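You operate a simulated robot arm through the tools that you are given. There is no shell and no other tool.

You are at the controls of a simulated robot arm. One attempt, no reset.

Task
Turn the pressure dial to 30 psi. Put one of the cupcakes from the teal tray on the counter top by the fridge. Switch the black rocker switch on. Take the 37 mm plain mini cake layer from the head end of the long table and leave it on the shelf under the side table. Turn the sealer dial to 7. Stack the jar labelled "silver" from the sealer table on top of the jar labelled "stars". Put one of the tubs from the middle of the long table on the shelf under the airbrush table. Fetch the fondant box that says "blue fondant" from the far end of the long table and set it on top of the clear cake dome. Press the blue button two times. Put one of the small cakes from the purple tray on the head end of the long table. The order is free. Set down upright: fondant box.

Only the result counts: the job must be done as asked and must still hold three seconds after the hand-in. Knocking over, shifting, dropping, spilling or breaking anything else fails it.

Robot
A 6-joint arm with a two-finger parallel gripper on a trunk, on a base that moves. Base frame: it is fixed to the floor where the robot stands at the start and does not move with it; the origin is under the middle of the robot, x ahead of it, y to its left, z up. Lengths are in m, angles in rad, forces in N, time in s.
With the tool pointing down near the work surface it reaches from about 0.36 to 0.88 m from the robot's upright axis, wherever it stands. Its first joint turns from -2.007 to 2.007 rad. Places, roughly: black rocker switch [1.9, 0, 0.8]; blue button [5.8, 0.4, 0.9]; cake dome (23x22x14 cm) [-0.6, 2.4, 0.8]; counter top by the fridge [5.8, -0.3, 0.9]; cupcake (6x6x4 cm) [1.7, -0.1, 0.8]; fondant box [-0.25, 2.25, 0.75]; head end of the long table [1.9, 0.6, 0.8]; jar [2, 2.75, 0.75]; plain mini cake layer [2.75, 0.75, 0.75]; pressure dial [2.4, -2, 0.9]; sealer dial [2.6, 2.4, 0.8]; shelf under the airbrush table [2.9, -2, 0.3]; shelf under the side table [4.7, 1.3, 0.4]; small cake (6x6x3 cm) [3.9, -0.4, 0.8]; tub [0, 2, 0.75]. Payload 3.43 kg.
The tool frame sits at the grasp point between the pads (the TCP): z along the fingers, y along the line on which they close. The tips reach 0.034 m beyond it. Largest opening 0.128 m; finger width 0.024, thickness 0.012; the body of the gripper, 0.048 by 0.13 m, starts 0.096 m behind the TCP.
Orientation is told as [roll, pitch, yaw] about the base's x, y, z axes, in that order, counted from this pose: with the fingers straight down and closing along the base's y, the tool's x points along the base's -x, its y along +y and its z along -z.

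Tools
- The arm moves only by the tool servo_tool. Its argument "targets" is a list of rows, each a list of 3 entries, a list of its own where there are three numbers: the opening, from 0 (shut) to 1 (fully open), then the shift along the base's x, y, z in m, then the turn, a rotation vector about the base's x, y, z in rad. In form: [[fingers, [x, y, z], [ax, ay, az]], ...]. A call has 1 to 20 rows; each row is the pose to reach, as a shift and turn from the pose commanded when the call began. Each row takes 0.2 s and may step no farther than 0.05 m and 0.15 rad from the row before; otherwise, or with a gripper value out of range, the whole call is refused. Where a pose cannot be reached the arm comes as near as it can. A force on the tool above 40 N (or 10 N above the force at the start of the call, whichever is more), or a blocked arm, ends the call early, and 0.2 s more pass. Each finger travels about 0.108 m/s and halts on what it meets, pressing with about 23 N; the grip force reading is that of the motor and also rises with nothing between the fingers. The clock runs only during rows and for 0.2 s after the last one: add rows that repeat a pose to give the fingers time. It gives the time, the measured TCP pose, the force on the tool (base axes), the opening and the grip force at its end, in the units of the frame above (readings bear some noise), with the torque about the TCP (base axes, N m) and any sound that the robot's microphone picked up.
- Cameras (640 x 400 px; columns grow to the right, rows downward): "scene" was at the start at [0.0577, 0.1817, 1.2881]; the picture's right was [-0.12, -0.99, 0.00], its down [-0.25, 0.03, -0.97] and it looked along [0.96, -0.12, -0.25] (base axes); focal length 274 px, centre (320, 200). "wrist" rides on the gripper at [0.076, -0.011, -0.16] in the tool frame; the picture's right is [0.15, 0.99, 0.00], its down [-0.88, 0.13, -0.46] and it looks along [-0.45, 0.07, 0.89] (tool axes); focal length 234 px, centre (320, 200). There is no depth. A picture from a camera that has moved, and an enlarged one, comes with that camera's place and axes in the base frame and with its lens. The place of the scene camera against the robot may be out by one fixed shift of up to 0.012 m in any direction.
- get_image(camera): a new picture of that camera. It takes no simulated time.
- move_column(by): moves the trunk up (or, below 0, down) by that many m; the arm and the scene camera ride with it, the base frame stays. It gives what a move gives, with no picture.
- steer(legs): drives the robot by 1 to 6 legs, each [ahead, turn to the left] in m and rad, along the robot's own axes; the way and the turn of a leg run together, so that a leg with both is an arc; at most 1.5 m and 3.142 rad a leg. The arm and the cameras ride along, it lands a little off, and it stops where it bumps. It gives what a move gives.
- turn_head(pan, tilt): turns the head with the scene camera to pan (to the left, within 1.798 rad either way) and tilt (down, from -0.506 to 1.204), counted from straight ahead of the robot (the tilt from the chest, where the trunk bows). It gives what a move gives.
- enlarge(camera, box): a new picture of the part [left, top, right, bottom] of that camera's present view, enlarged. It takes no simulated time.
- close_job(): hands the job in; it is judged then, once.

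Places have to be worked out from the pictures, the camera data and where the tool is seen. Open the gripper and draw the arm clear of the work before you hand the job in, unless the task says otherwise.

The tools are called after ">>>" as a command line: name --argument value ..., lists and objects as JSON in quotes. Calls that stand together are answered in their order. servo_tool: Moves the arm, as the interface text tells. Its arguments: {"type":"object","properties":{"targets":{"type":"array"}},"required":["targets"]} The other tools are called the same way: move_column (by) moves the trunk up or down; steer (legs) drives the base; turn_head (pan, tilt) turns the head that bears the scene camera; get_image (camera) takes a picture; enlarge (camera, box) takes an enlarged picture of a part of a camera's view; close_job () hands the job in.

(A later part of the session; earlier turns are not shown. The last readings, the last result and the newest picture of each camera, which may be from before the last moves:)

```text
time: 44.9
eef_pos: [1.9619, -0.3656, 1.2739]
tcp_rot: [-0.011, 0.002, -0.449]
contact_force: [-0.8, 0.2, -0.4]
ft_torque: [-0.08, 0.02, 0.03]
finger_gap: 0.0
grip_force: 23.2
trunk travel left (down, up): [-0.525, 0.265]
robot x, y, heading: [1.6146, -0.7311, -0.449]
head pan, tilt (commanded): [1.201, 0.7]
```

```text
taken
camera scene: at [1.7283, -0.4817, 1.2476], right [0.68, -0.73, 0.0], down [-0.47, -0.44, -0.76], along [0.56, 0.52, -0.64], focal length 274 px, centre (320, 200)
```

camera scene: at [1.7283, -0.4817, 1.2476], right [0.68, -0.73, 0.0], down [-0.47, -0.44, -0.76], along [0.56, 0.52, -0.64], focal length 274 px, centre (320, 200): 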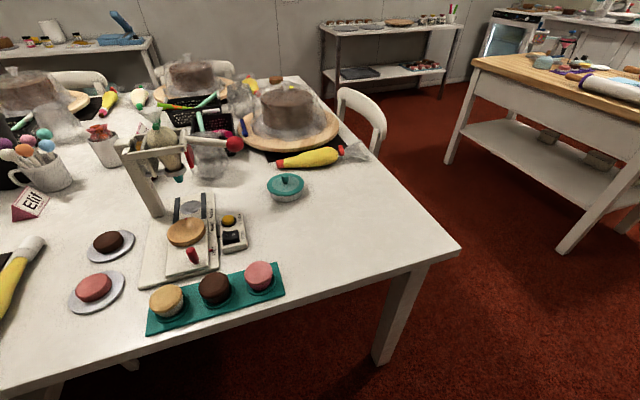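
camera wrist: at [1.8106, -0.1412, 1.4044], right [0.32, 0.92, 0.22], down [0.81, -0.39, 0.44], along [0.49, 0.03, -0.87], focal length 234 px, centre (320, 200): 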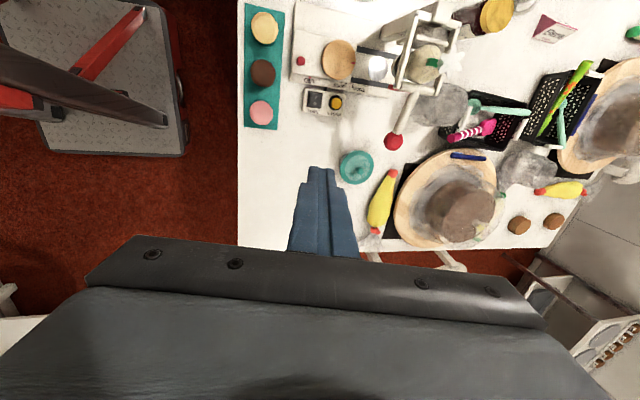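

The head is free again. I bring the arm to the robot's front and then turn the robot to face the table.

>>> servo_tool --targets '[[0.3, [0.0165, -0.0425, 0], [0, 0, 0]], [0.6, [0.033, -0.085, 0], [0, 0, 0]], [0.6, [0.0495, -0.1275, 0], [0, 0, 0]], [0.6, [0.066, -0.17, 0], [0, 0, 0]], [0.6, [0.0825, -0.2125, 0], [0, 0, 0]], [0.6, [0.099, -0.255, 0], [0, 0, 0]], [0.6, [0.1155, -0.2975, 0], [0, 0, 0]], [0.6, [0.132, -0.34, 0], [0, 0, 0]], [0.6, [0.1485, -0.3825, 0], [0, 0, 0]], [0.6, [0.165, -0.425, 0], [0, 0, 0]], [0.6, [0.1815, -0.4675, 0], [0, 0, 0]], [0.6, [0.198, -0.51, 0], [0, 0, 0]], [0.6, [0.17, -0.55, 0], [0, 0, 0]], [0.6, [0.14, -0.58, 0], [0, 0, 0]]]'

>>> steer --legs '[[0, 1.556]]'

>>> turn_head --pan -0.1 --tilt 0.7

>>> get_image --camera "scene"

>>> get_image --camera "wrist"

```text
time: 47.9
eef_pos: [2.1026, -0.9459, 1.2736]
tcp_rot: [-0.009, 0.003, -0.448]
contact_force: [0.0, -0.3, -0.2]
ft_torque: [-0.06, 0.07, 0.02]
finger_gap: 0.0768
grip_force: 0.0
trunk travel left (down, up): [-0.525, 0.265]
robot x, y, heading: [1.6101, -0.7318, -0.453]
head pan, tilt (commanded): [1.201, 0.7]
```

```text
time: 51.9
eef_pos: [1.8675, -0.2598, 1.2729]
tcp_rot: [-0.009, 0.003, 1.041]
contact_force: [0.0, -0.9, -0.4]
ft_torque: [-0.03, 0.0, -0.01]
finger_gap: 0.0769
grip_force: 0.0
trunk travel left (down, up): [-0.525, 0.265]
robot x, y, heading: [1.6146, -0.7374, 1.04]
head pan, tilt (commanded): [1.201, 0.7]
```

```text
time: 53.4
eef_pos: [1.8671, -0.2604, 1.2737]
tcp_rot: [-0.008, 0.003, 1.041]
contact_force: [0.0, -0.2, -0.5]
ft_torque: [0.02, -0.01, 0.01]
finger_gap: 0.0767
grip_force: 0.0
trunk travel left (down, up): [-0.525, 0.265]
robot x, y, heading: [1.6115, -0.7321, 1.038]
head pan, tilt (commanded): [-0.099, 0.7]
```

```text
taken
camera scene: at [1.4794, -0.6004, 1.2477], right [0.81, -0.59, 0.0], down [-0.38, -0.52, -0.76], along [0.45, 0.62, -0.64], focal length 274 px, centre (320, 200)
```

scene: 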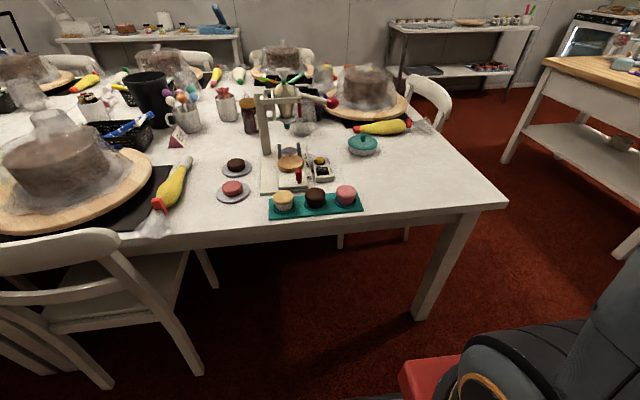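

```text
taken
camera wrist: at [1.8364, -0.3312, 1.4341], right [-0.93, 0.37, -0.01], down [0.33, 0.83, 0.45], along [0.18, 0.42, -0.89], focal length 234 px, centre (320, 200)
```

wrist: 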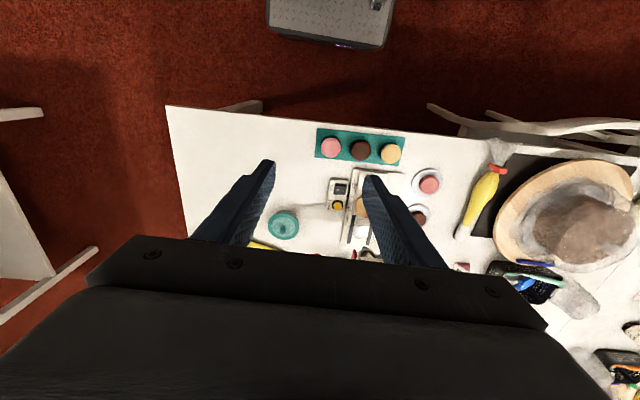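

Now facing the table. I move the closed gripper above the rocker's "I" half at about z = 0.97 and look again.

>>> servo_tool --targets '[[0.3, [0.003, 0.04, 0], [0, 0, 0]], [0, [0.006, 0.08, -0.01], [0, 0, 0]], [0, [0.01, 0.12, -0.03], [0, 0, 0]], [0, [0.014, 0.16, -0.05], [0, 0, 0]], [0, [0.018, 0.2, -0.075], [0, 0, 0]], [0, [0.018, 0.229, -0.11], [0, 0, 0]], [0, [0.018, 0.229, -0.155], [0, 0, 0]], [0, [0.018, 0.229, -0.2], [0, 0, 0]], [0, [0.018, 0.229, -0.245], [0, 0, 0]], [0, [0.018, 0.229, -0.29], [0, 0, 0]], [0, [0.018, 0.229, -0.31], [0, 0, 0]], [0, [0.018, 0.229, -0.31], [0, 0, 0]]]'

>>> get_image --camera "wrist"

>>> enlarge --camera "wrist" --box '[250, 80, 410, 200]'

>>> enlarge --camera "scene" --box '[240, 60, 440, 220]'

```text
time: 56.0
eef_pos: [1.8824, -0.033, 0.9661]
tcp_rot: [-0.008, 0.002, 1.039]
contact_force: [-0.1, -0.5, -0.2]
ft_torque: [0.0, 0.01, -0.02]
finger_gap: 0.0001
grip_force: 22.8
trunk travel left (down, up): [-0.525, 0.265]
robot x, y, heading: [1.6117, -0.7309, 1.041]
head pan, tilt (commanded): [-0.099, 0.7]
```

```text
taken
camera wrist: at [1.8515, -0.104, 1.1264], right [-0.93, 0.37, -0.01], down [0.33, 0.83, 0.45], along [0.18, 0.42, -0.89], focal length 234 px, centre (320, 200)
```

wrist: 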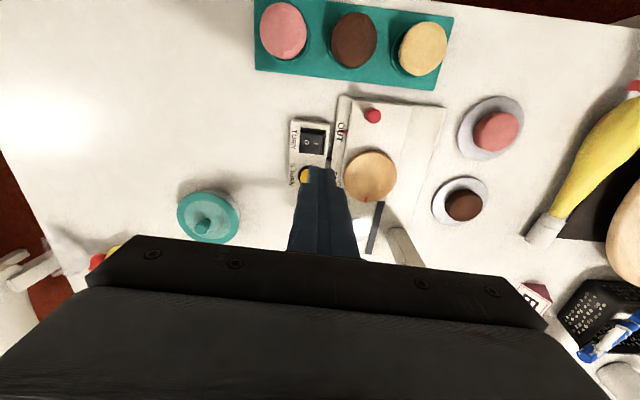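

```text
3.33 times, centred on (330, 140) of wrist
camera zoom: at [1.8515, -0.104, 1.1264], right [-0.93, 0.37, -0.01], down [0.33, 0.83, 0.45], along [0.18, 0.42, -0.89], focal length 781 px, centre (287, 400)
```

zoom: 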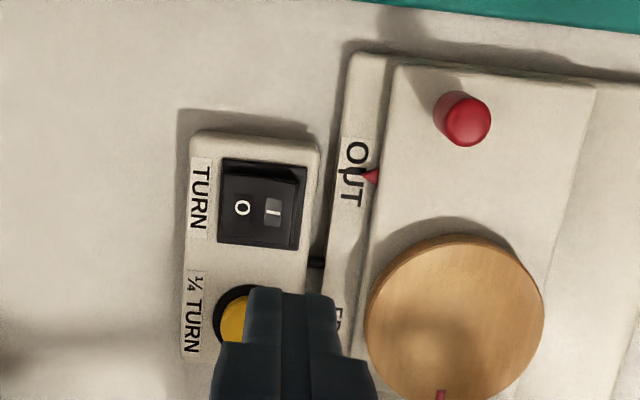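

```text
2.50 times, centred on (340, 140) of scene
camera zoom: at [1.4795, -0.6004, 1.2477], right [0.81, -0.59, 0.0], down [-0.38, -0.52, -0.76], along [0.45, 0.62, -0.64], focal length 684 px, centre (270, 350)
```

zoom: 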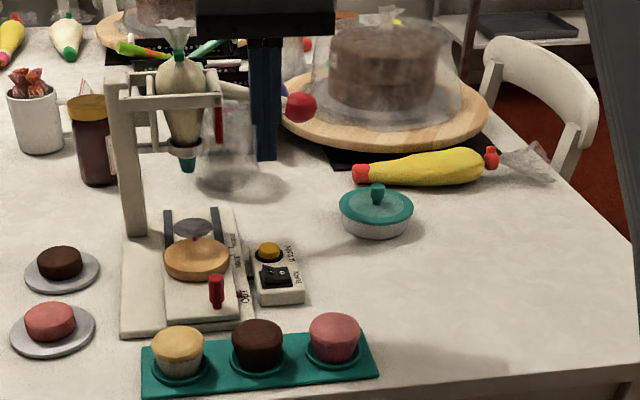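

The "I" label is at [1.887, -0.035] and the fingers are nearly above it. I descend in small steps to press it.

>>> servo_tool --targets '[[0, [0.001, 0, -0.045], [0, 0, 0]], [0, [0.001, 0, -0.09], [0, 0, 0]], [0, [0.001, 0, -0.115], [0, 0, 0]], [0, [0.001, 0, -0.12], [0, 0, 0]], [0, [0.001, 0, -0.124], [0, 0, 0]], [0, [0.001, 0, -0.128], [0, 0, 0]], [0, [0.001, 0, -0.131], [0, 0, 0]], [0, [0.001, 0, -0.134], [0, 0, 0]], [0, [0.001, 0, -0.137], [0, 0, 0]], [0, [0.001, 0, -0.14], [0, 0, 0]]]'

>>> enlarge --camera "wrist" --box '[250, 80, 410, 200]'

>>> enlarge --camera "scene" --box '[290, 130, 370, 200]'

```text
time: 58.2
eef_pos: [1.8859, -0.0298, 0.8241]
tcp_rot: [-0.008, 0.003, 1.041]
contact_force: [-0.1, 0.2, 0.6]
ft_torque: [0.02, 0.0, -0.03]
finger_gap: 0.0
grip_force: 23.5
trunk travel left (down, up): [-0.525, 0.265]
robot x, y, heading: [1.6118, -0.7298, 1.038]
head pan, tilt (commanded): [-0.099, 0.7]
```

```text
3.33 times, centred on (330, 140) of wrist
camera zoom: at [1.855, -0.1013, 0.9844], right [-0.93, 0.37, -0.01], down [0.33, 0.83, 0.45], along [0.18, 0.42, -0.89], focal length 781 px, centre (287, 400)
```

zoom: 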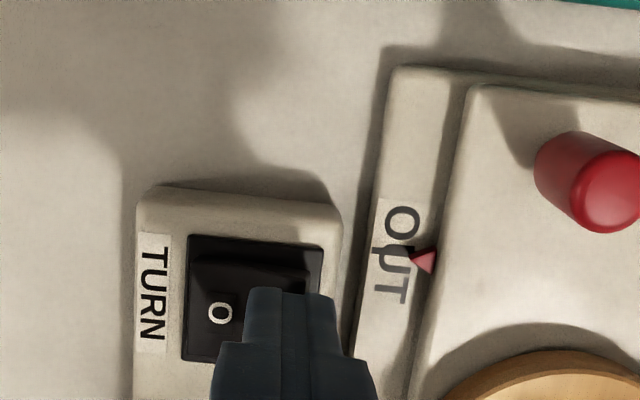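

```text
5.71 times, centred on (330, 165) of scene
camera zoom: at [1.4795, -0.6004, 1.2477], right [0.81, -0.59, 0.0], down [-0.38, -0.52, -0.76], along [0.45, 0.62, -0.64], focal length 1564 px, centre (263, 400)
```

zoom: 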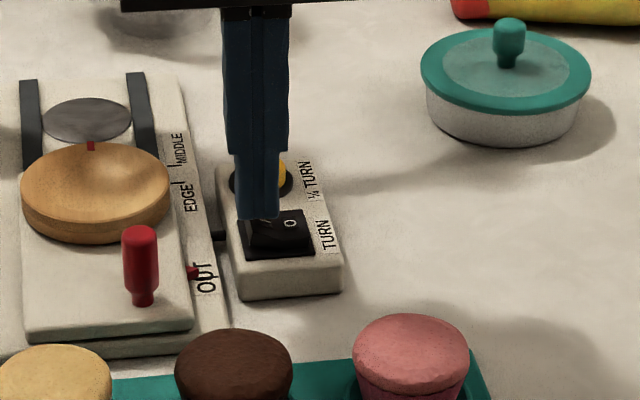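

The tips are just above the rocker, with no notable force yet. I correct by a few mm and press further.

>>> servo_tool --targets '[[0, [-0.002, -0.004, 0], [0, 0, 0]], [0, [-0.002, -0.004, -0.003], [0, 0, 0]], [0, [-0.002, -0.004, -0.006], [0, 0, 0]], [0, [-0.002, -0.004, -0.009], [0, 0, 0]], [0, [-0.002, -0.004, -0.012], [0, 0, 0]], [0, [-0.002, -0.004, -0.014], [0, 0, 0]]]'

>>> enlarge --camera "scene" --box '[290, 130, 370, 200]'

```text
time: 59.5
eef_pos: [1.8821, -0.0329, 0.8177]
tcp_rot: [-0.007, -0.003, 1.04]
contact_force: [-8.6, -8.3, 17.4]
ft_torque: [-0.3, 0.03, -0.13]
finger_gap: 0.0
grip_force: 23.5
trunk travel left (down, up): [-0.525, 0.265]
robot x, y, heading: [1.6147, -0.732, 1.045]
head pan, tilt (commanded): [-0.099, 0.7]
stopped in row 6: the force on the tool passed its limit at 44 N (the readings are from after the stop); the commanded pose is now the measured one
```

```text
5.71 times, centred on (330, 165) of scene
camera zoom: at [1.4787, -0.6016, 1.2477], right [0.81, -0.59, 0.0], down [-0.38, -0.52, -0.77], along [0.45, 0.62, -0.64], focal length 1564 px, centre (263, 400)
```

zoom: 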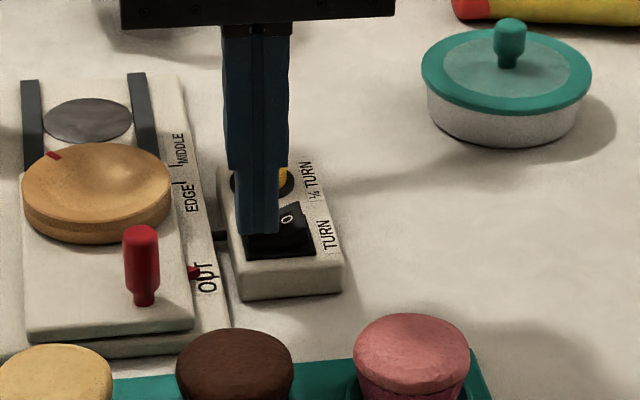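

The rocker has flipped (O side raised) and the turntable has begun to turn. I lift off straight up.

>>> servo_tool --targets '[[0, [0, 0, 0.02], [0, 0, 0]], [0, [0, 0, 0.06], [0, 0, 0]], [0, [0, 0, 0.11], [0, 0, 0]], [0, [0, 0, 0.16], [0, 0, 0]], [0, [0, 0, 0.2], [0, 0, 0]], [0.3, [0, 0, 0.24], [0, 0, 0]]]'

>>> enlarge --camera "scene" --box '[250, 130, 370, 230]'

>>> get_image --camera "wrist"

```text
time: 60.9
eef_pos: [1.884, -0.0347, 1.0565]
tcp_rot: [-0.008, -0.003, 1.039]
contact_force: [0.8, 0.1, -0.9]
ft_torque: [-0.03, 0.03, -0.01]
finger_gap: 0.0384
grip_force: 0.0
trunk travel left (down, up): [-0.525, 0.265]
robot x, y, heading: [1.6112, -0.7294, 1.044]
head pan, tilt (commanded): [-0.099, 0.7]
```

```text
4.00 times, centred on (310, 180) of scene
camera zoom: at [1.4795, -0.6003, 1.2477], right [0.81, -0.59, 0.0], down [-0.38, -0.52, -0.76], along [0.45, 0.62, -0.64], focal length 1094 px, centre (360, 280)
```

zoom: 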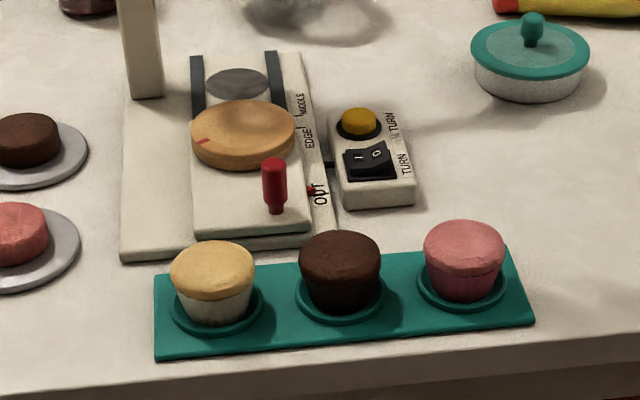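

```text
taken
camera wrist: at [1.8523, -0.1058, 1.2161], right [-0.93, 0.37, -0.01], down [0.33, 0.83, 0.46], along [0.18, 0.42, -0.89], focal length 234 px, centre (320, 200)
```

wrist: 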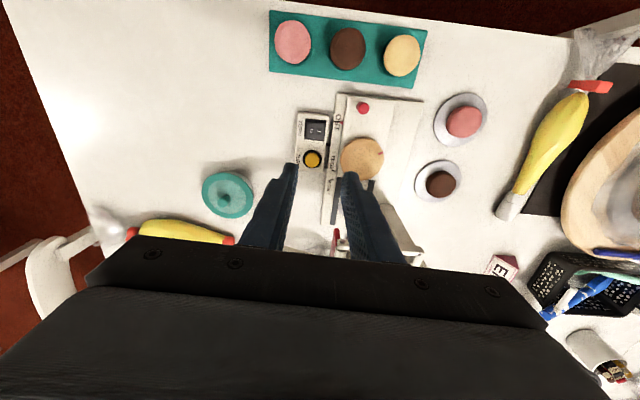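

The switch is on. Now I turn the gripper by -1.5 rad so that it closes across the tray, and move above the pink cupcake.

>>> servo_tool --targets '[[0.5, [-0.001, -0.015, 0], [0, 0, -0.15]], [0.75, [-0.002, -0.03, 0], [0, 0, -0.3]], [0.75, [-0.004, -0.045, 0], [0, 0, -0.45]], [0.75, [-0.006, -0.06, 0], [0, 0, -0.6]], [0.75, [-0.007, -0.075, 0], [0, 0, -0.75]], [0.75, [-0.008, -0.09, 0], [0, 0, -0.9]], [0.75, [-0.009, -0.105, 0], [0, 0, -1.05]], [0.75, [-0.01, -0.12, 0], [0, 0, -1.2]], [0.75, [-0.011, -0.133, 0], [0, 0, -1.35]], [0.75, [-0.011, -0.133, -0.03], [0, 0, -1.5]], [0.75, [-0.011, -0.133, -0.06], [0, 0, -1.5]], [0.75, [-0.011, -0.133, -0.08], [0, 0, -1.5]], [0.75, [-0.011, -0.133, -0.08], [0, 0, -1.5]]]'

>>> get_image --camera "wrist"

>>> enlarge --camera "scene" --box '[250, 80, 410, 230]'

```text
time: 63.7
eef_pos: [1.8725, -0.1667, 0.9775]
tcp_rot: [-0.007, -0.004, -0.462]
contact_force: [0.1, 0.4, -0.4]
ft_torque: [0.0, 0.01, 0.02]
finger_gap: 0.0958
grip_force: 0.0
trunk travel left (down, up): [-0.525, 0.265]
robot x, y, heading: [1.6129, -0.7302, 1.042]
head pan, tilt (commanded): [-0.099, 0.7]
```

```text
taken
camera wrist: at [1.7996, -0.142, 1.1365], right [0.31, 0.95, -0.01], down [0.85, -0.27, 0.46], along [0.43, -0.15, -0.89], focal length 234 px, centre (320, 200)
```

wrist: 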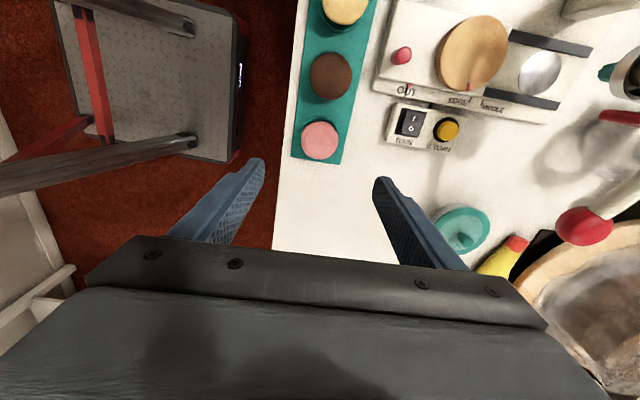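

```text
2.67 times, centred on (330, 155) of scene
camera zoom: at [1.4794, -0.6006, 1.2477], right [0.81, -0.59, 0.0], down [-0.38, -0.52, -0.76], along [0.45, 0.62, -0.64], focal length 730 px, centre (293, 320)
```

zoom: 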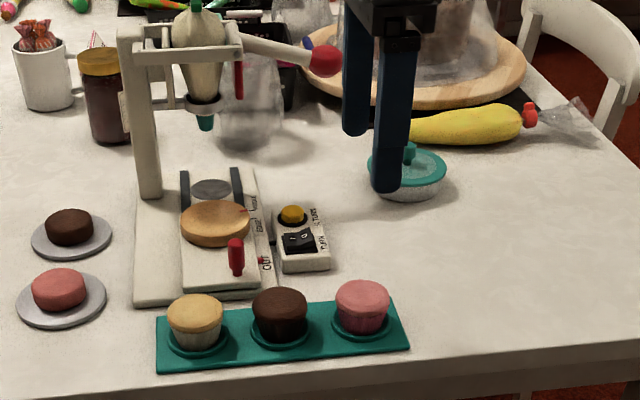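

The pink cupcake sits exactly on the tool axis. I descend to TCP z ≈ 0.803 and close on it.

>>> servo_tool --targets '[[0.75, [0, 0, -0.045], [0, 0, 0]], [0.75, [0, 0, -0.09], [0, 0, 0]], [0.75, [0, 0, -0.13], [0, 0, 0]], [0.75, [0, 0, -0.155], [0, 0, 0]], [0.75, [0, 0, -0.174], [0, 0, 0]], [0.75, [0, 0, -0.174], [0, 0, 0]]]'

>>> get_image --camera "wrist"

>>> enlarge --camera "scene" --box '[280, 120, 420, 230]'

```text
time: 65.1
eef_pos: [1.8713, -0.1674, 0.8033]
tcp_rot: [-0.009, 0.0, -0.46]
contact_force: [-0.3, 0.1, 0.6]
ft_torque: [0.0, 0.01, 0.0]
finger_gap: 0.096
grip_force: 0.1
trunk travel left (down, up): [-0.525, 0.265]
robot x, y, heading: [1.6128, -0.732, 1.034]
head pan, tilt (commanded): [-0.099, 0.7]
```

```text
taken
camera wrist: at [1.7981, -0.1428, 0.9627], right [0.31, 0.95, -0.01], down [0.85, -0.27, 0.46], along [0.43, -0.15, -0.89], focal length 234 px, centre (320, 200)
```

wrist: 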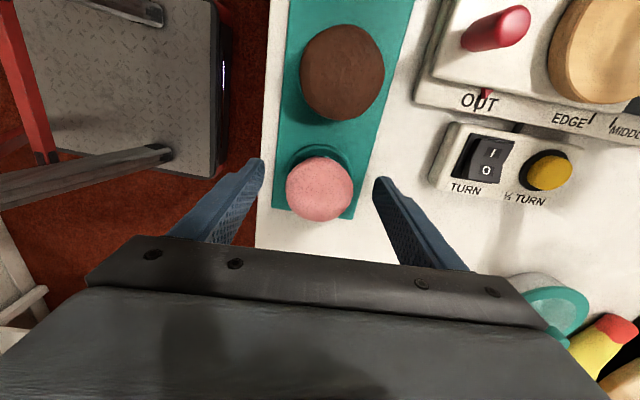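

```text
3.64 times, centred on (350, 175) of scene
camera zoom: at [1.4794, -0.6006, 1.2477], right [0.81, -0.59, 0.0], down [-0.38, -0.52, -0.76], along [0.45, 0.62, -0.64], focal length 995 px, centre (211, 291)
```

zoom: 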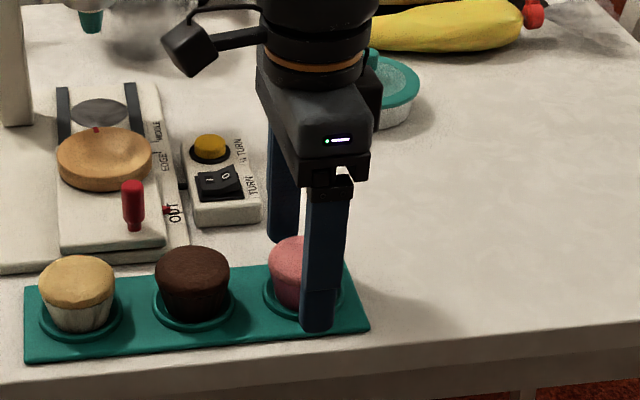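

Aligned with no contact. I close the fingers on the cupcake.

>>> servo_tool --targets '[[0.5, [0, 0, 0], [0, 0, 0]], [0.3, [0, 0, 0], [0, 0, 0]], [0.3, [0, 0, 0], [0, 0, 0]], [0.3, [0, 0, 0], [0, 0, 0]]]'

>>> get_image --camera "wrist"

```text
time: 66.1
eef_pos: [1.8726, -0.1677, 0.8032]
tcp_rot: [-0.006, -0.002, -0.461]
contact_force: [0.2, 0.3, -0.6]
ft_torque: [-0.02, -0.05, 0.03]
finger_gap: 0.0549
grip_force: 22.9
trunk travel left (down, up): [-0.525, 0.265]
robot x, y, heading: [1.6132, -0.7286, 1.036]
head pan, tilt (commanded): [-0.099, 0.7]
```

```text
taken
camera wrist: at [1.7981, -0.1426, 0.963], right [0.31, 0.95, -0.01], down [0.85, -0.27, 0.46], along [0.43, -0.15, -0.89], focal length 234 px, centre (320, 200)
```

wrist: 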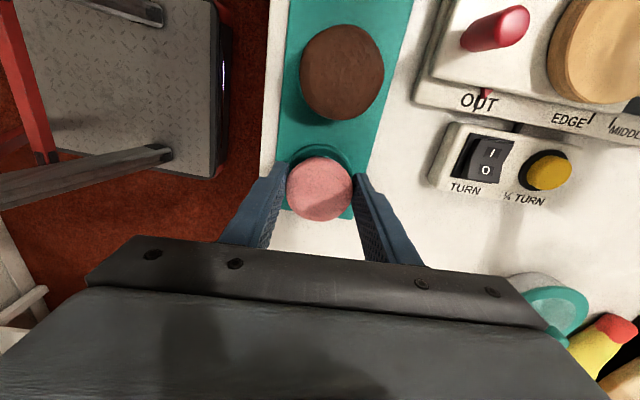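

Gripped at 55 mm. I lift straight up.

>>> servo_tool --targets '[[0.3, [0, 0, 0.02], [0, 0, 0]], [0.3, [0, 0, 0.05], [0, 0, 0]], [0.3, [0, 0, 0.1], [0, 0, 0]], [0.3, [0, 0, 0.15], [0, 0, 0]], [0.3, [0, 0, 0.2], [0, 0, 0]], [0.3, [0, 0, 0.25], [0, 0, 0]], [0.3, [0, 0, 0.3], [0, 0, 0]], [0.3, [0, 0, 0.33], [0, 0, 0]]]'

>>> get_image --camera "wrist"

>>> get_image --camera "scene"

```text
time: 67.9
eef_pos: [1.8705, -0.1687, 1.1357]
tcp_rot: [-0.008, -0.004, -0.461]
contact_force: [0.1, 0.2, -0.1]
ft_torque: [0.0, 0.04, 0.01]
finger_gap: 0.0548
grip_force: 22.9
trunk travel left (down, up): [-0.525, 0.265]
robot x, y, heading: [1.613, -0.7273, 1.041]
head pan, tilt (commanded): [-0.099, 0.7]
```

```text
taken
camera wrist: at [1.7967, -0.1455, 1.2962], right [0.31, 0.95, -0.01], down [0.85, -0.27, 0.46], along [0.43, -0.15, -0.89], focal length 234 px, centre (320, 200)
```

wrist: 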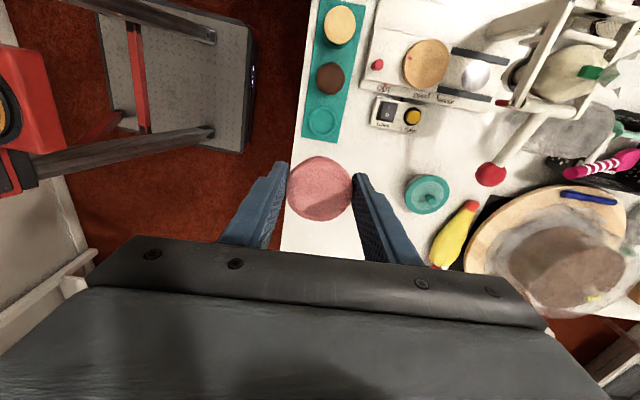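

```text
taken
camera scene: at [1.4795, -0.6004, 1.2477], right [0.81, -0.59, 0.0], down [-0.38, -0.52, -0.76], along [0.45, 0.62, -0.64], focal length 274 px, centre (320, 200)
```

scene: 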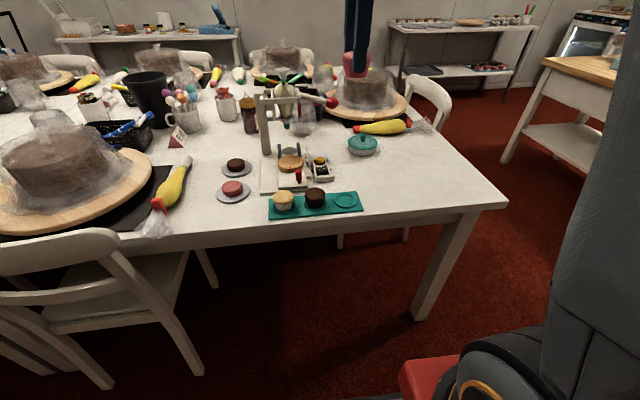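

The cupcake is held and the tray stays in place. I pull the arm in, raise the trunk a bit, and look along the route to the kitchen counter.

>>> servo_tool --targets '[[0.3, [-0.02, -0.04, 0], [0, 0, 0]], [0.3, [-0.04, -0.08, 0], [0, 0, 0]], [0.3, [-0.06, -0.12, 0], [0, 0, 0]]]'

>>> move_column --by 0.15

>>> turn_head --pan -0.75 --tilt 0.4

>>> get_image --camera "scene"

```text
time: 68.7
eef_pos: [1.8128, -0.2888, 1.1352]
tcp_rot: [-0.008, -0.002, -0.461]
contact_force: [0.4, 0.8, -1.2]
ft_torque: [-0.04, 0.02, 0.03]
finger_gap: 0.0551
grip_force: 23.8
trunk travel left (down, up): [-0.525, 0.265]
robot x, y, heading: [1.6126, -0.732, 1.036]
head pan, tilt (commanded): [-0.099, 0.7]
```

```text
time: 70.4
eef_pos: [1.8121, -0.2874, 1.2821]
tcp_rot: [-0.009, -0.001, -0.46]
contact_force: [-1.5, 1.2, -0.9]
ft_torque: [0.02, 0.0, -0.01]
finger_gap: 0.0551
grip_force: 23.3
trunk travel left (down, up): [-0.675, 0.115]
robot x, y, heading: [1.6149, -0.7306, 1.04]
head pan, tilt (commanded): [-0.099, 0.7]
```

```text
time: 71.4
eef_pos: [1.8111, -0.2882, 1.283]
tcp_rot: [-0.007, -0.002, -0.461]
contact_force: [-0.1, -0.3, -0.8]
ft_torque: [-0.02, -0.02, 0.02]
finger_gap: 0.0548
grip_force: 22.4
trunk travel left (down, up): [-0.675, 0.115]
robot x, y, heading: [1.6115, -0.7307, 1.038]
head pan, tilt (commanded): [-0.75, 0.4]
```

```text
taken
camera scene: at [1.4969, -0.6786, 1.4245], right [0.29, -0.96, 0.0], down [-0.37, -0.11, -0.92], along [0.88, 0.26, -0.39], focal length 274 px, centre (320, 200)
```

scene: 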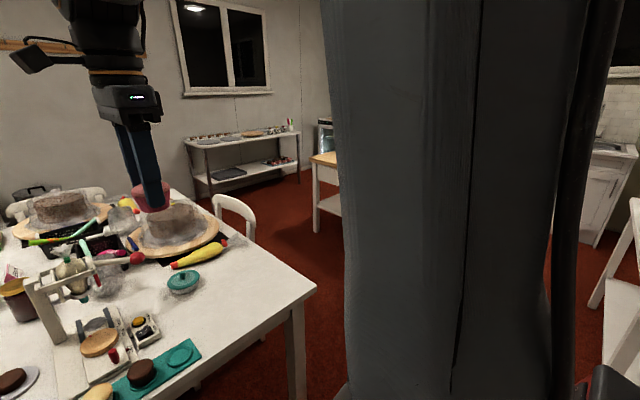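

The arm is in the way of that view; the route I computed has enough room. I drive the first two stages: along the aisle past the table corner, then angle left between the tables.

>>> steer --legs '[[0, -1.41], [0.74, 0]]'

>>> turn_head --pan 0.7 --tilt 0.5

>>> get_image --camera "scene"

>>> turn_head --pan -0.1 --tilt 0.5

>>> get_image --camera "scene"

>>> get_image --camera "wrist"

```text
time: 79.0
eef_pos: [2.7843, -1.1461, 1.2822]
tcp_rot: [-0.006, -0.001, -1.879]
contact_force: [0.1, 0.9, -1.2]
ft_torque: [-0.01, 0.04, 0.01]
finger_gap: 0.0544
grip_force: 23.1
trunk travel left (down, up): [-0.675, 0.115]
robot x, y, heading: [2.3162, -1.0129, -0.378]
head pan, tilt (commanded): [-0.75, 0.4]
```

```text
time: 80.6
eef_pos: [2.7837, -1.1453, 1.2835]
tcp_rot: [-0.006, -0.003, -1.879]
contact_force: [-0.6, -0.6, 0.1]
ft_torque: [-0.01, 0.05, -0.04]
finger_gap: 0.0547
grip_force: 22.9
trunk travel left (down, up): [-0.675, 0.115]
robot x, y, heading: [2.3161, -1.0165, -0.383]
head pan, tilt (commanded): [0.7, 0.499]
```

```text
taken
camera scene: at [2.403, -0.7773, 1.4154], right [0.31, -0.95, 0.0], down [-0.45, -0.15, -0.88], along [0.83, 0.28, -0.48], focal length 274 px, centre (320, 200)
```

scene: 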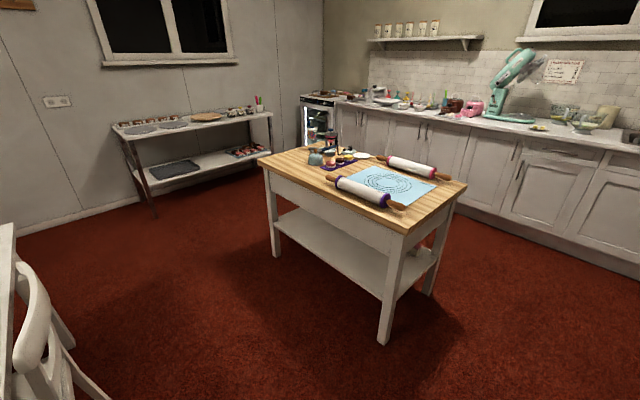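

```text
time: 81.7
eef_pos: [2.7836, -1.1457, 1.282]
tcp_rot: [-0.008, -0.002, -1.879]
contact_force: [0.7, 0.3, -0.9]
ft_torque: [-0.03, 0.02, 0.02]
finger_gap: 0.0549
grip_force: 23.1
trunk travel left (down, up): [-0.675, 0.115]
robot x, y, heading: [2.3162, -1.0118, -0.38]
head pan, tilt (commanded): [-0.099, 0.499]
```

```text
taken
camera scene: at [2.3974, -0.8478, 1.4154], right [-0.46, -0.89, 0.0], down [-0.42, 0.22, -0.88], along [0.78, -0.4, -0.48], focal length 274 px, centre (320, 200)
```

scene: 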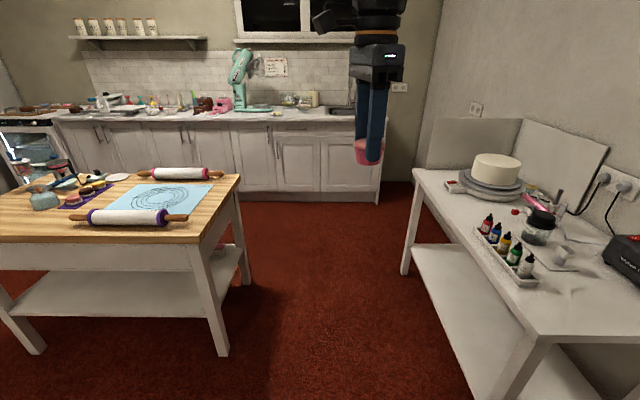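

```text
taken
camera wrist: at [2.7975, -1.0709, 1.4421], right [0.99, -0.16, -0.01], down [-0.14, -0.88, 0.46], along [-0.08, -0.45, -0.89], focal length 234 px, centre (320, 200)
```

wrist: 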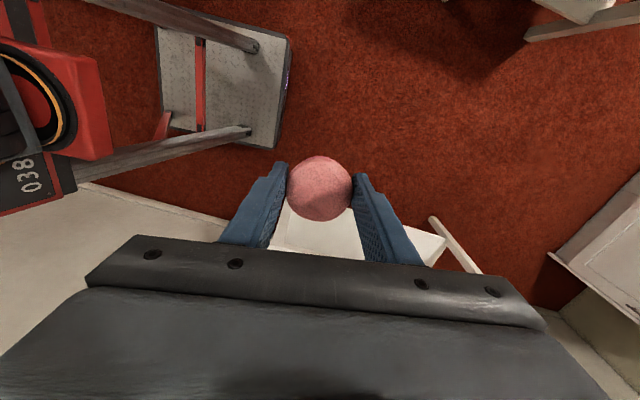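

I now have a clear view of the kitchen, the wood table, and the airbrush table. I enlarge the counter by the fridge, the purple tray and the airbrush table.

>>> enlarge --camera "scene" --box '[420, 130, 640, 290]'

>>> turn_head --pan 0.7 --tilt 0.5

>>> enlarge --camera "scene" --box '[290, 80, 410, 160]'

>>> enlarge --camera "scene" --box '[290, 120, 470, 220]'

>>> enlarge --camera "scene" --box '[100, 80, 300, 210]'

>>> enlarge --camera "scene" --box '[400, 60, 580, 150]'

```text
2.50 times, centred on (530, 210) of scene
camera zoom: at [2.3974, -0.8478, 1.4154], right [-0.46, -0.89, 0.0], down [-0.42, 0.22, -0.88], along [0.78, -0.4, -0.48], focal length 684 px, centre (-205, 175)
```

zoom: 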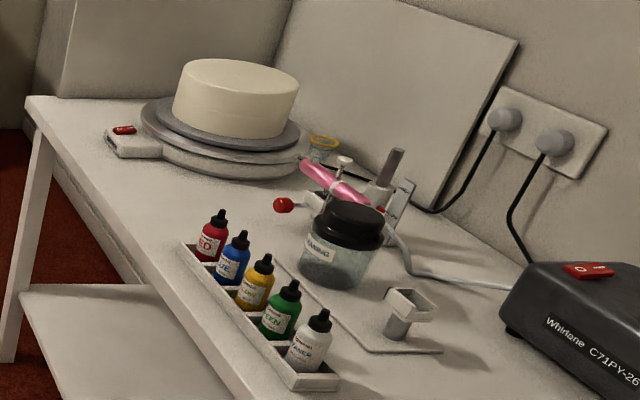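

```text
time: 82.9
eef_pos: [2.7839, -1.1458, 1.2826]
tcp_rot: [-0.007, -0.002, -1.881]
contact_force: [0.4, -0.3, -0.7]
ft_torque: [-0.04, -0.04, -0.01]
finger_gap: 0.0549
grip_force: 22.5
trunk travel left (down, up): [-0.675, 0.115]
robot x, y, heading: [2.318, -1.0165, -0.379]
head pan, tilt (commanded): [0.7, 0.499]
```

```text
5.00 times, centred on (350, 120) of scene
camera zoom: at [2.403, -0.7773, 1.4154], right [0.31, -0.95, 0.0], down [-0.45, -0.15, -0.88], along [0.83, 0.28, -0.48], focal length 1368 px, centre (170, 600)
```

zoom: 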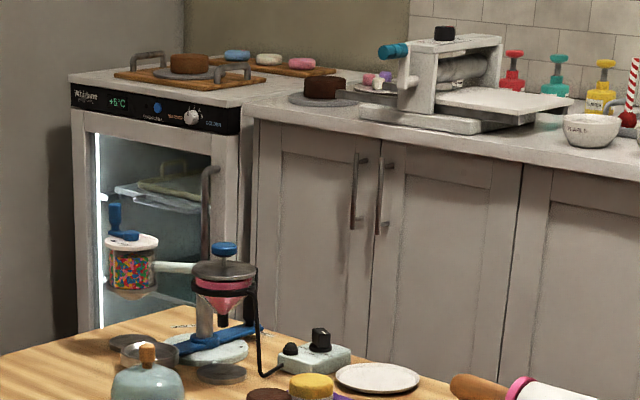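

```text
3.56 times, centred on (380, 170) of scene
camera zoom: at [2.403, -0.7773, 1.4154], right [0.31, -0.95, 0.0], down [-0.45, -0.15, -0.88], along [0.83, 0.28, -0.48], focal length 973 px, centre (107, 307)
```

zoom: 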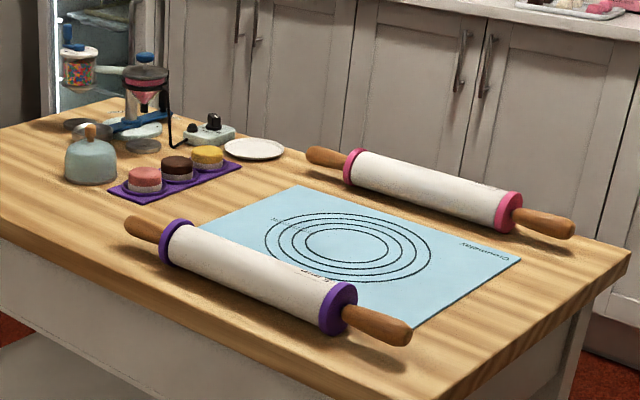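

```text
3.08 times, centred on (200, 145) of scene
camera zoom: at [2.403, -0.7773, 1.4154], right [0.31, -0.95, 0.0], down [-0.45, -0.15, -0.88], along [0.83, 0.28, -0.48], focal length 842 px, centre (689, 369)
```

zoom: 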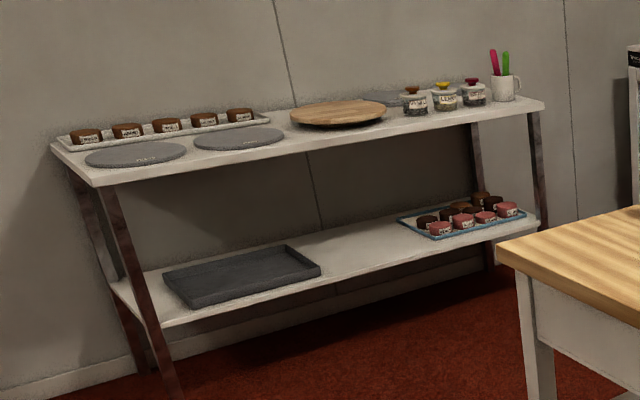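

```text
3.56 times, centred on (490, 105) of scene
camera zoom: at [2.403, -0.7773, 1.4154], right [0.31, -0.95, 0.0], down [-0.45, -0.15, -0.88], along [0.83, 0.28, -0.48], focal length 973 px, centre (-284, 538)
```

zoom: 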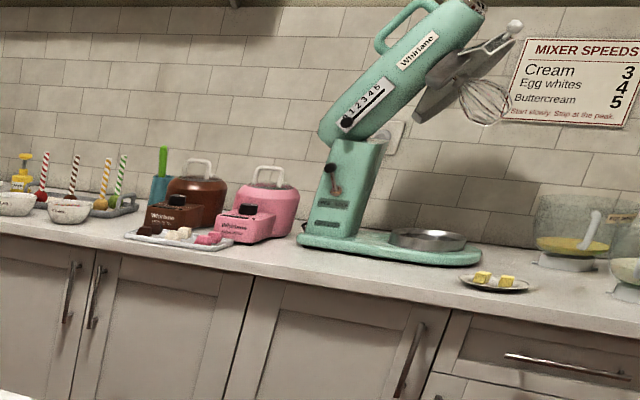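

The blue button is on the fridge's front panel (about [5.78, 0.39, 0.86]), so I'll have to press it horizontally. I drive on between the tables towards the side-table lane.

>>> steer --legs '[[0, 1.17], [1.04, 0]]'

>>> steer --legs '[[0, 0.36], [1.3, 0]]'

>>> turn_head --pan -1.0 --tilt 0.5

>>> get_image --camera "scene"

>>> turn_head --pan 0.3 --tilt 0.5

>>> get_image --camera "scene"

>>> turn_head --pan 1.4 --tilt 0.5

>>> get_image --camera "scene"

```text
time: 91.2
eef_pos: [3.3915, 0.092, 1.2821]
tcp_rot: [-0.008, -0.001, -0.735]
contact_force: [-0.9, 0.8, -0.6]
ft_torque: [0.0, 0.02, 0.02]
finger_gap: 0.055
grip_force: 23.1
trunk travel left (down, up): [-0.675, 0.115]
robot x, y, heading: [3.0783, -0.2812, 0.763]
head pan, tilt (commanded): [0.7, 0.499]
```

```text
time: 98.9
eef_pos: [3.8233, 1.3683, 1.2823]
tcp_rot: [-0.007, -0.002, -0.384]
contact_force: [0.1, 0.2, -1.0]
ft_torque: [0.02, 0.0, 0.03]
finger_gap: 0.0546
grip_force: 23.2
trunk travel left (down, up): [-0.675, 0.115]
robot x, y, heading: [3.658, 0.9091, 1.111]
head pan, tilt (commanded): [0.7, 0.499]
```

```text
time: 100.7
eef_pos: [3.8221, 1.368, 1.2836]
tcp_rot: [-0.007, -0.001, -0.386]
contact_force: [0.2, -1.1, -0.1]
ft_torque: [0.01, 0.02, -0.03]
finger_gap: 0.055
grip_force: 23.0
trunk travel left (down, up): [-0.675, 0.115]
robot x, y, heading: [3.6571, 0.9094, 1.114]
head pan, tilt (commanded): [-1.0, 0.499]
```

```text
taken
camera scene: at [3.5419, 0.9299, 1.4154], right [0.12, -0.99, 0.0], down [-0.48, -0.06, -0.88], along [0.87, 0.1, -0.48], focal length 274 px, centre (320, 200)
```

scene: 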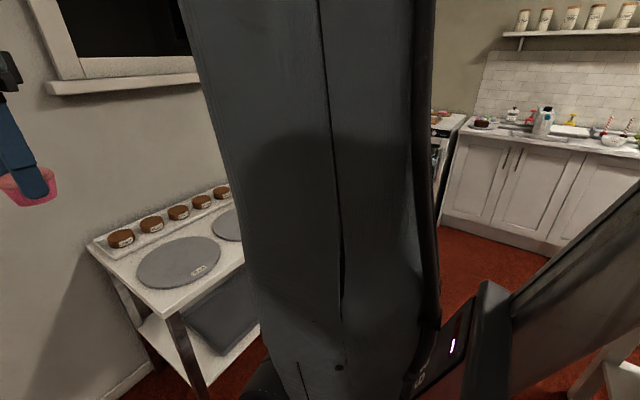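

```text
time: 102.1
eef_pos: [3.8227, 1.3685, 1.2829]
tcp_rot: [-0.006, -0.002, -0.385]
contact_force: [-0.3, 0.1, -0.6]
ft_torque: [0.0, 0.0, 0.02]
finger_gap: 0.0548
grip_force: 23.1
trunk travel left (down, up): [-0.675, 0.115]
robot x, y, heading: [3.6569, 0.9077, 1.115]
head pan, tilt (commanded): [0.3, 0.499]
```

```text
taken
camera scene: at [3.4657, 1.0092, 1.4154], right [0.99, -0.16, 0.0], down [-0.07, -0.47, -0.88], along [0.14, 0.87, -0.48], focal length 274 px, centre (320, 200)
```

scene: 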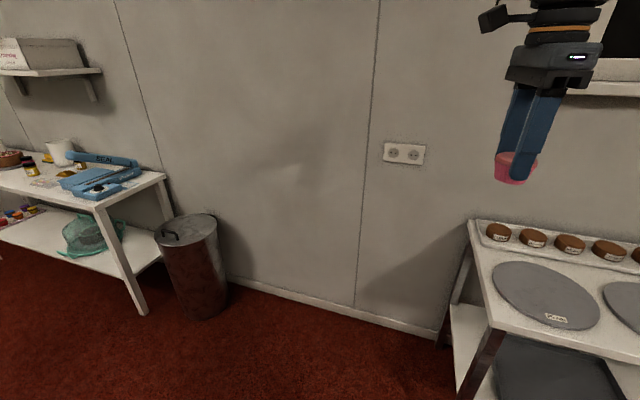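

```text
time: 103.5
eef_pos: [3.822, 1.3686, 1.2837]
tcp_rot: [-0.008, -0.002, -0.385]
contact_force: [-1.0, 0.0, -0.2]
ft_torque: [0.01, 0.02, -0.02]
finger_gap: 0.0549
grip_force: 22.9
trunk travel left (down, up): [-0.675, 0.115]
robot x, y, heading: [3.6569, 0.9089, 1.118]
head pan, tilt (commanded): [1.4, 0.499]
```

```text
taken
camera scene: at [3.3779, 0.9727, 1.4154], right [0.59, 0.81, 0.0], down [0.39, -0.28, -0.88], along [-0.71, 0.52, -0.48], focal length 274 px, centre (320, 200)
```

scene: 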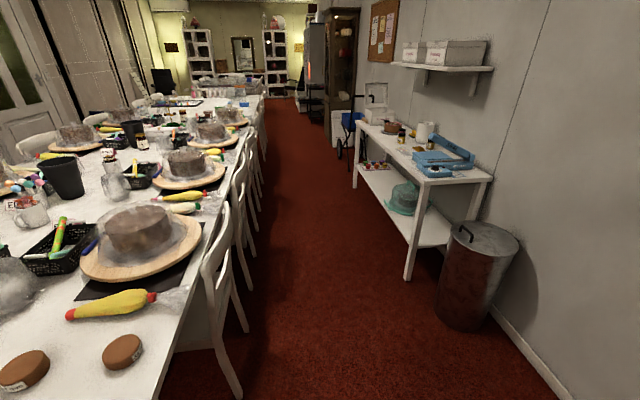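

I have a fine view of the left aisle, and the two mini cake layers carry labels. I enlarge them, the sealer table, and the aisle.

>>> enlarge --camera "scene" --box '[0, 320, 160, 400]'

>>> enlarge --camera "scene" --box '[340, 80, 500, 200]'

>>> enlarge --camera "scene" --box '[220, 60, 400, 200]'

>>> enlarge --camera "scene" --box '[400, 140, 500, 200]'

```text
4.00 times, centred on (80, 360) of scene
camera zoom: at [3.3779, 0.9727, 1.4154], right [0.59, 0.81, 0.0], down [0.39, -0.28, -0.88], along [-0.71, 0.52, -0.48], focal length 1094 px, centre (1280, -440)
```

zoom: 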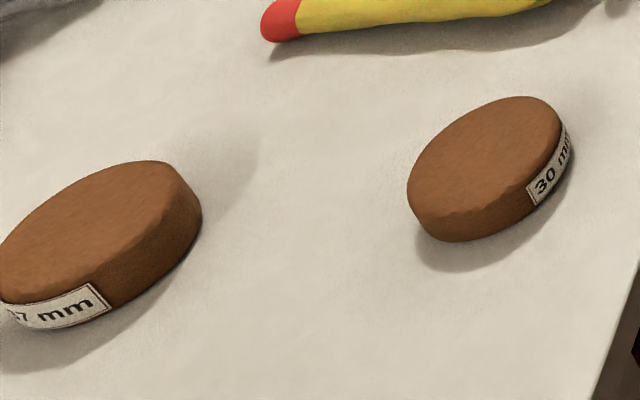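

```text
3.33 times, centred on (420, 140) of scene
camera zoom: at [3.3779, 0.9727, 1.4154], right [0.59, 0.81, 0.0], down [0.39, -0.28, -0.88], along [-0.71, 0.52, -0.48], focal length 912 px, centre (-13, 400)
```

zoom: 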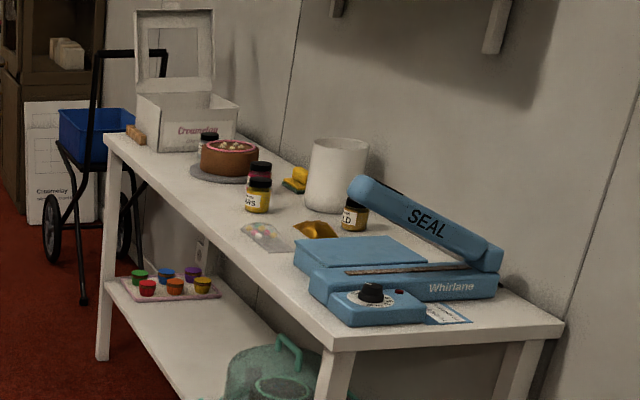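

```text
2.86 times, centred on (310, 130) of scene
camera zoom: at [3.3779, 0.9727, 1.4154], right [0.59, 0.81, 0.0], down [0.39, -0.28, -0.88], along [-0.71, 0.52, -0.48], focal length 782 px, centre (349, 400)
```

zoom: 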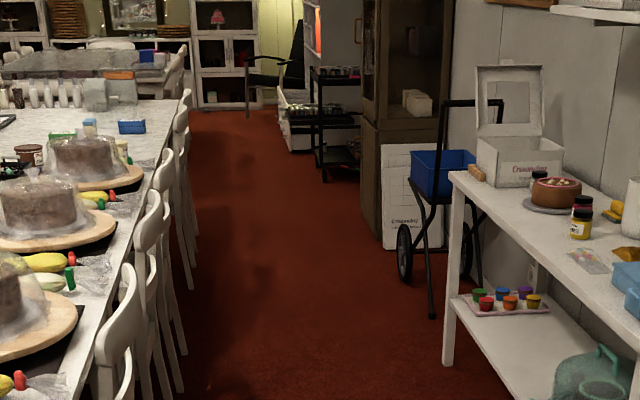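

```text
6.40 times, centred on (450, 170) of scene
camera zoom: at [3.3779, 0.9727, 1.4154], right [0.59, 0.81, 0.0], down [0.39, -0.28, -0.88], along [-0.71, 0.52, -0.48], focal length 1751 px, centre (-512, 392)
```

zoom: 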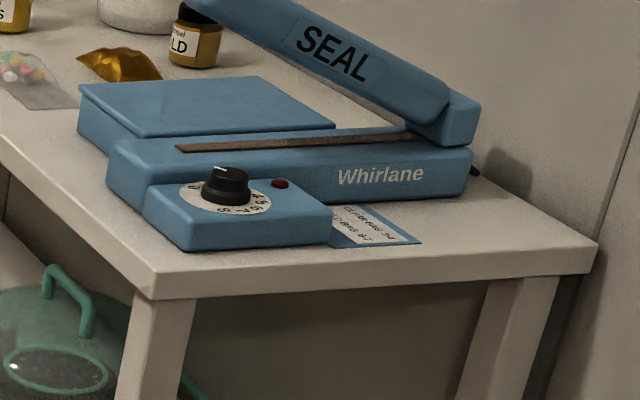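

The 37 mm layer is the one farther from the window side (label "37 mm"), the other says "30 mm". The aisle is wide enough. Now I turn right and drive along the lane to face the counter beside the fridge.

>>> steer --legs '[[0, -1.59], [1.5, 0]]'

>>> turn_head --pan 0.2 --tilt 0.5

>>> get_image --camera "scene"

>>> get_image --camera "wrist"

```text
time: 114.9
eef_pos: [5.5036, 0.0555, 1.2831]
tcp_rot: [-0.007, -0.002, -1.959]
contact_force: [0.0, 0.2, 0.0]
ft_torque: [0.0, -0.03, 0.03]
finger_gap: 0.0547
grip_force: 23.5
trunk travel left (down, up): [-0.675, 0.115]
robot x, y, heading: [5.0467, 0.2191, -0.454]
head pan, tilt (commanded): [1.4, 0.499]
```

```text
time: 116.3
eef_pos: [5.504, 0.0548, 1.283]
tcp_rot: [-0.007, -0.001, -1.957]
contact_force: [0.5, 0.1, -0.9]
ft_torque: [-0.01, -0.01, 0.04]
finger_gap: 0.0548
grip_force: 23.2
trunk travel left (down, up): [-0.675, 0.115]
robot x, y, heading: [5.0489, 0.2243, -0.459]
head pan, tilt (commanded): [0.201, 0.499]
```

```text
taken
camera scene: at [5.1526, 0.4084, 1.4154], right [-0.25, -0.97, 0.0], down [-0.46, 0.12, -0.88], along [0.85, -0.22, -0.48], focal length 274 px, centre (320, 200)
```

scene: 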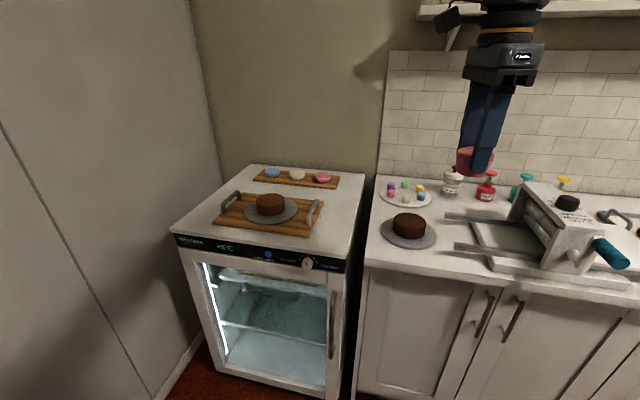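

```text
taken
camera wrist: at [5.5233, 0.1296, 1.4421], right [0.97, -0.24, -0.01], down [-0.21, -0.87, 0.46], along [-0.11, -0.44, -0.89], focal length 234 px, centre (320, 200)
```

wrist: 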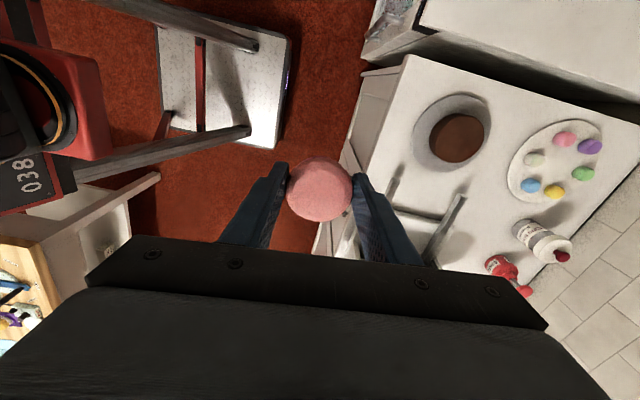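

I'm facing the counter. I enlarge the counter top next to the fridge to find a free spot, and the fridge panel with the blue button.

>>> enlarge --camera "scene" --box '[350, 150, 640, 320]'

>>> enlarge --camera "scene" --box '[160, 220, 360, 300]'

>>> enlarge --camera "wrist" --box '[300, 40, 600, 260]'

```text
2.21 times, centred on (495, 235) of scene
camera zoom: at [5.1526, 0.4084, 1.4154], right [-0.25, -0.97, 0.0], down [-0.46, 0.12, -0.88], along [0.85, -0.22, -0.48], focal length 604 px, centre (-66, 123)
```

zoom: 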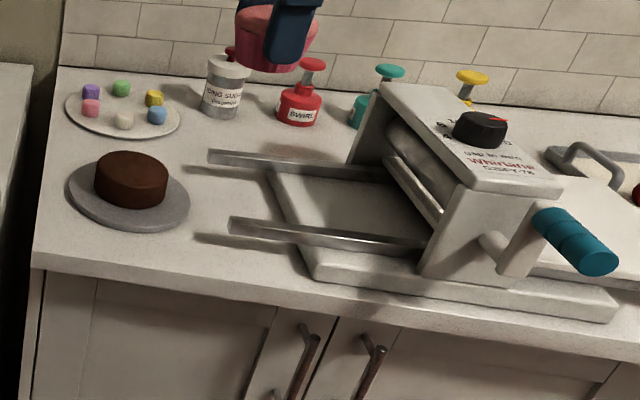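

```text
3.20 times, centred on (260, 260) of scene
camera zoom: at [5.1526, 0.4084, 1.4154], right [-0.25, -0.97, 0.0], down [-0.46, 0.12, -0.88], along [0.85, -0.22, -0.48], focal length 876 px, centre (512, 8)
```

zoom: 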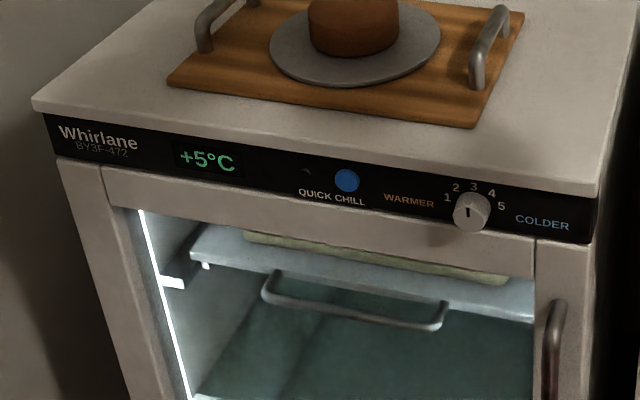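

```text
1.82 times, centred on (450, 150) of wrist
camera zoom: at [5.5233, 0.1296, 1.4421], right [0.97, -0.24, -0.01], down [-0.21, -0.87, 0.46], along [-0.11, -0.44, -0.89], focal length 426 px, centre (84, 291)
```

zoom: 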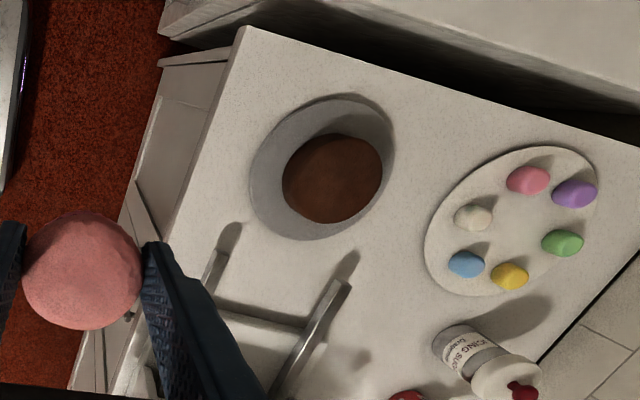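

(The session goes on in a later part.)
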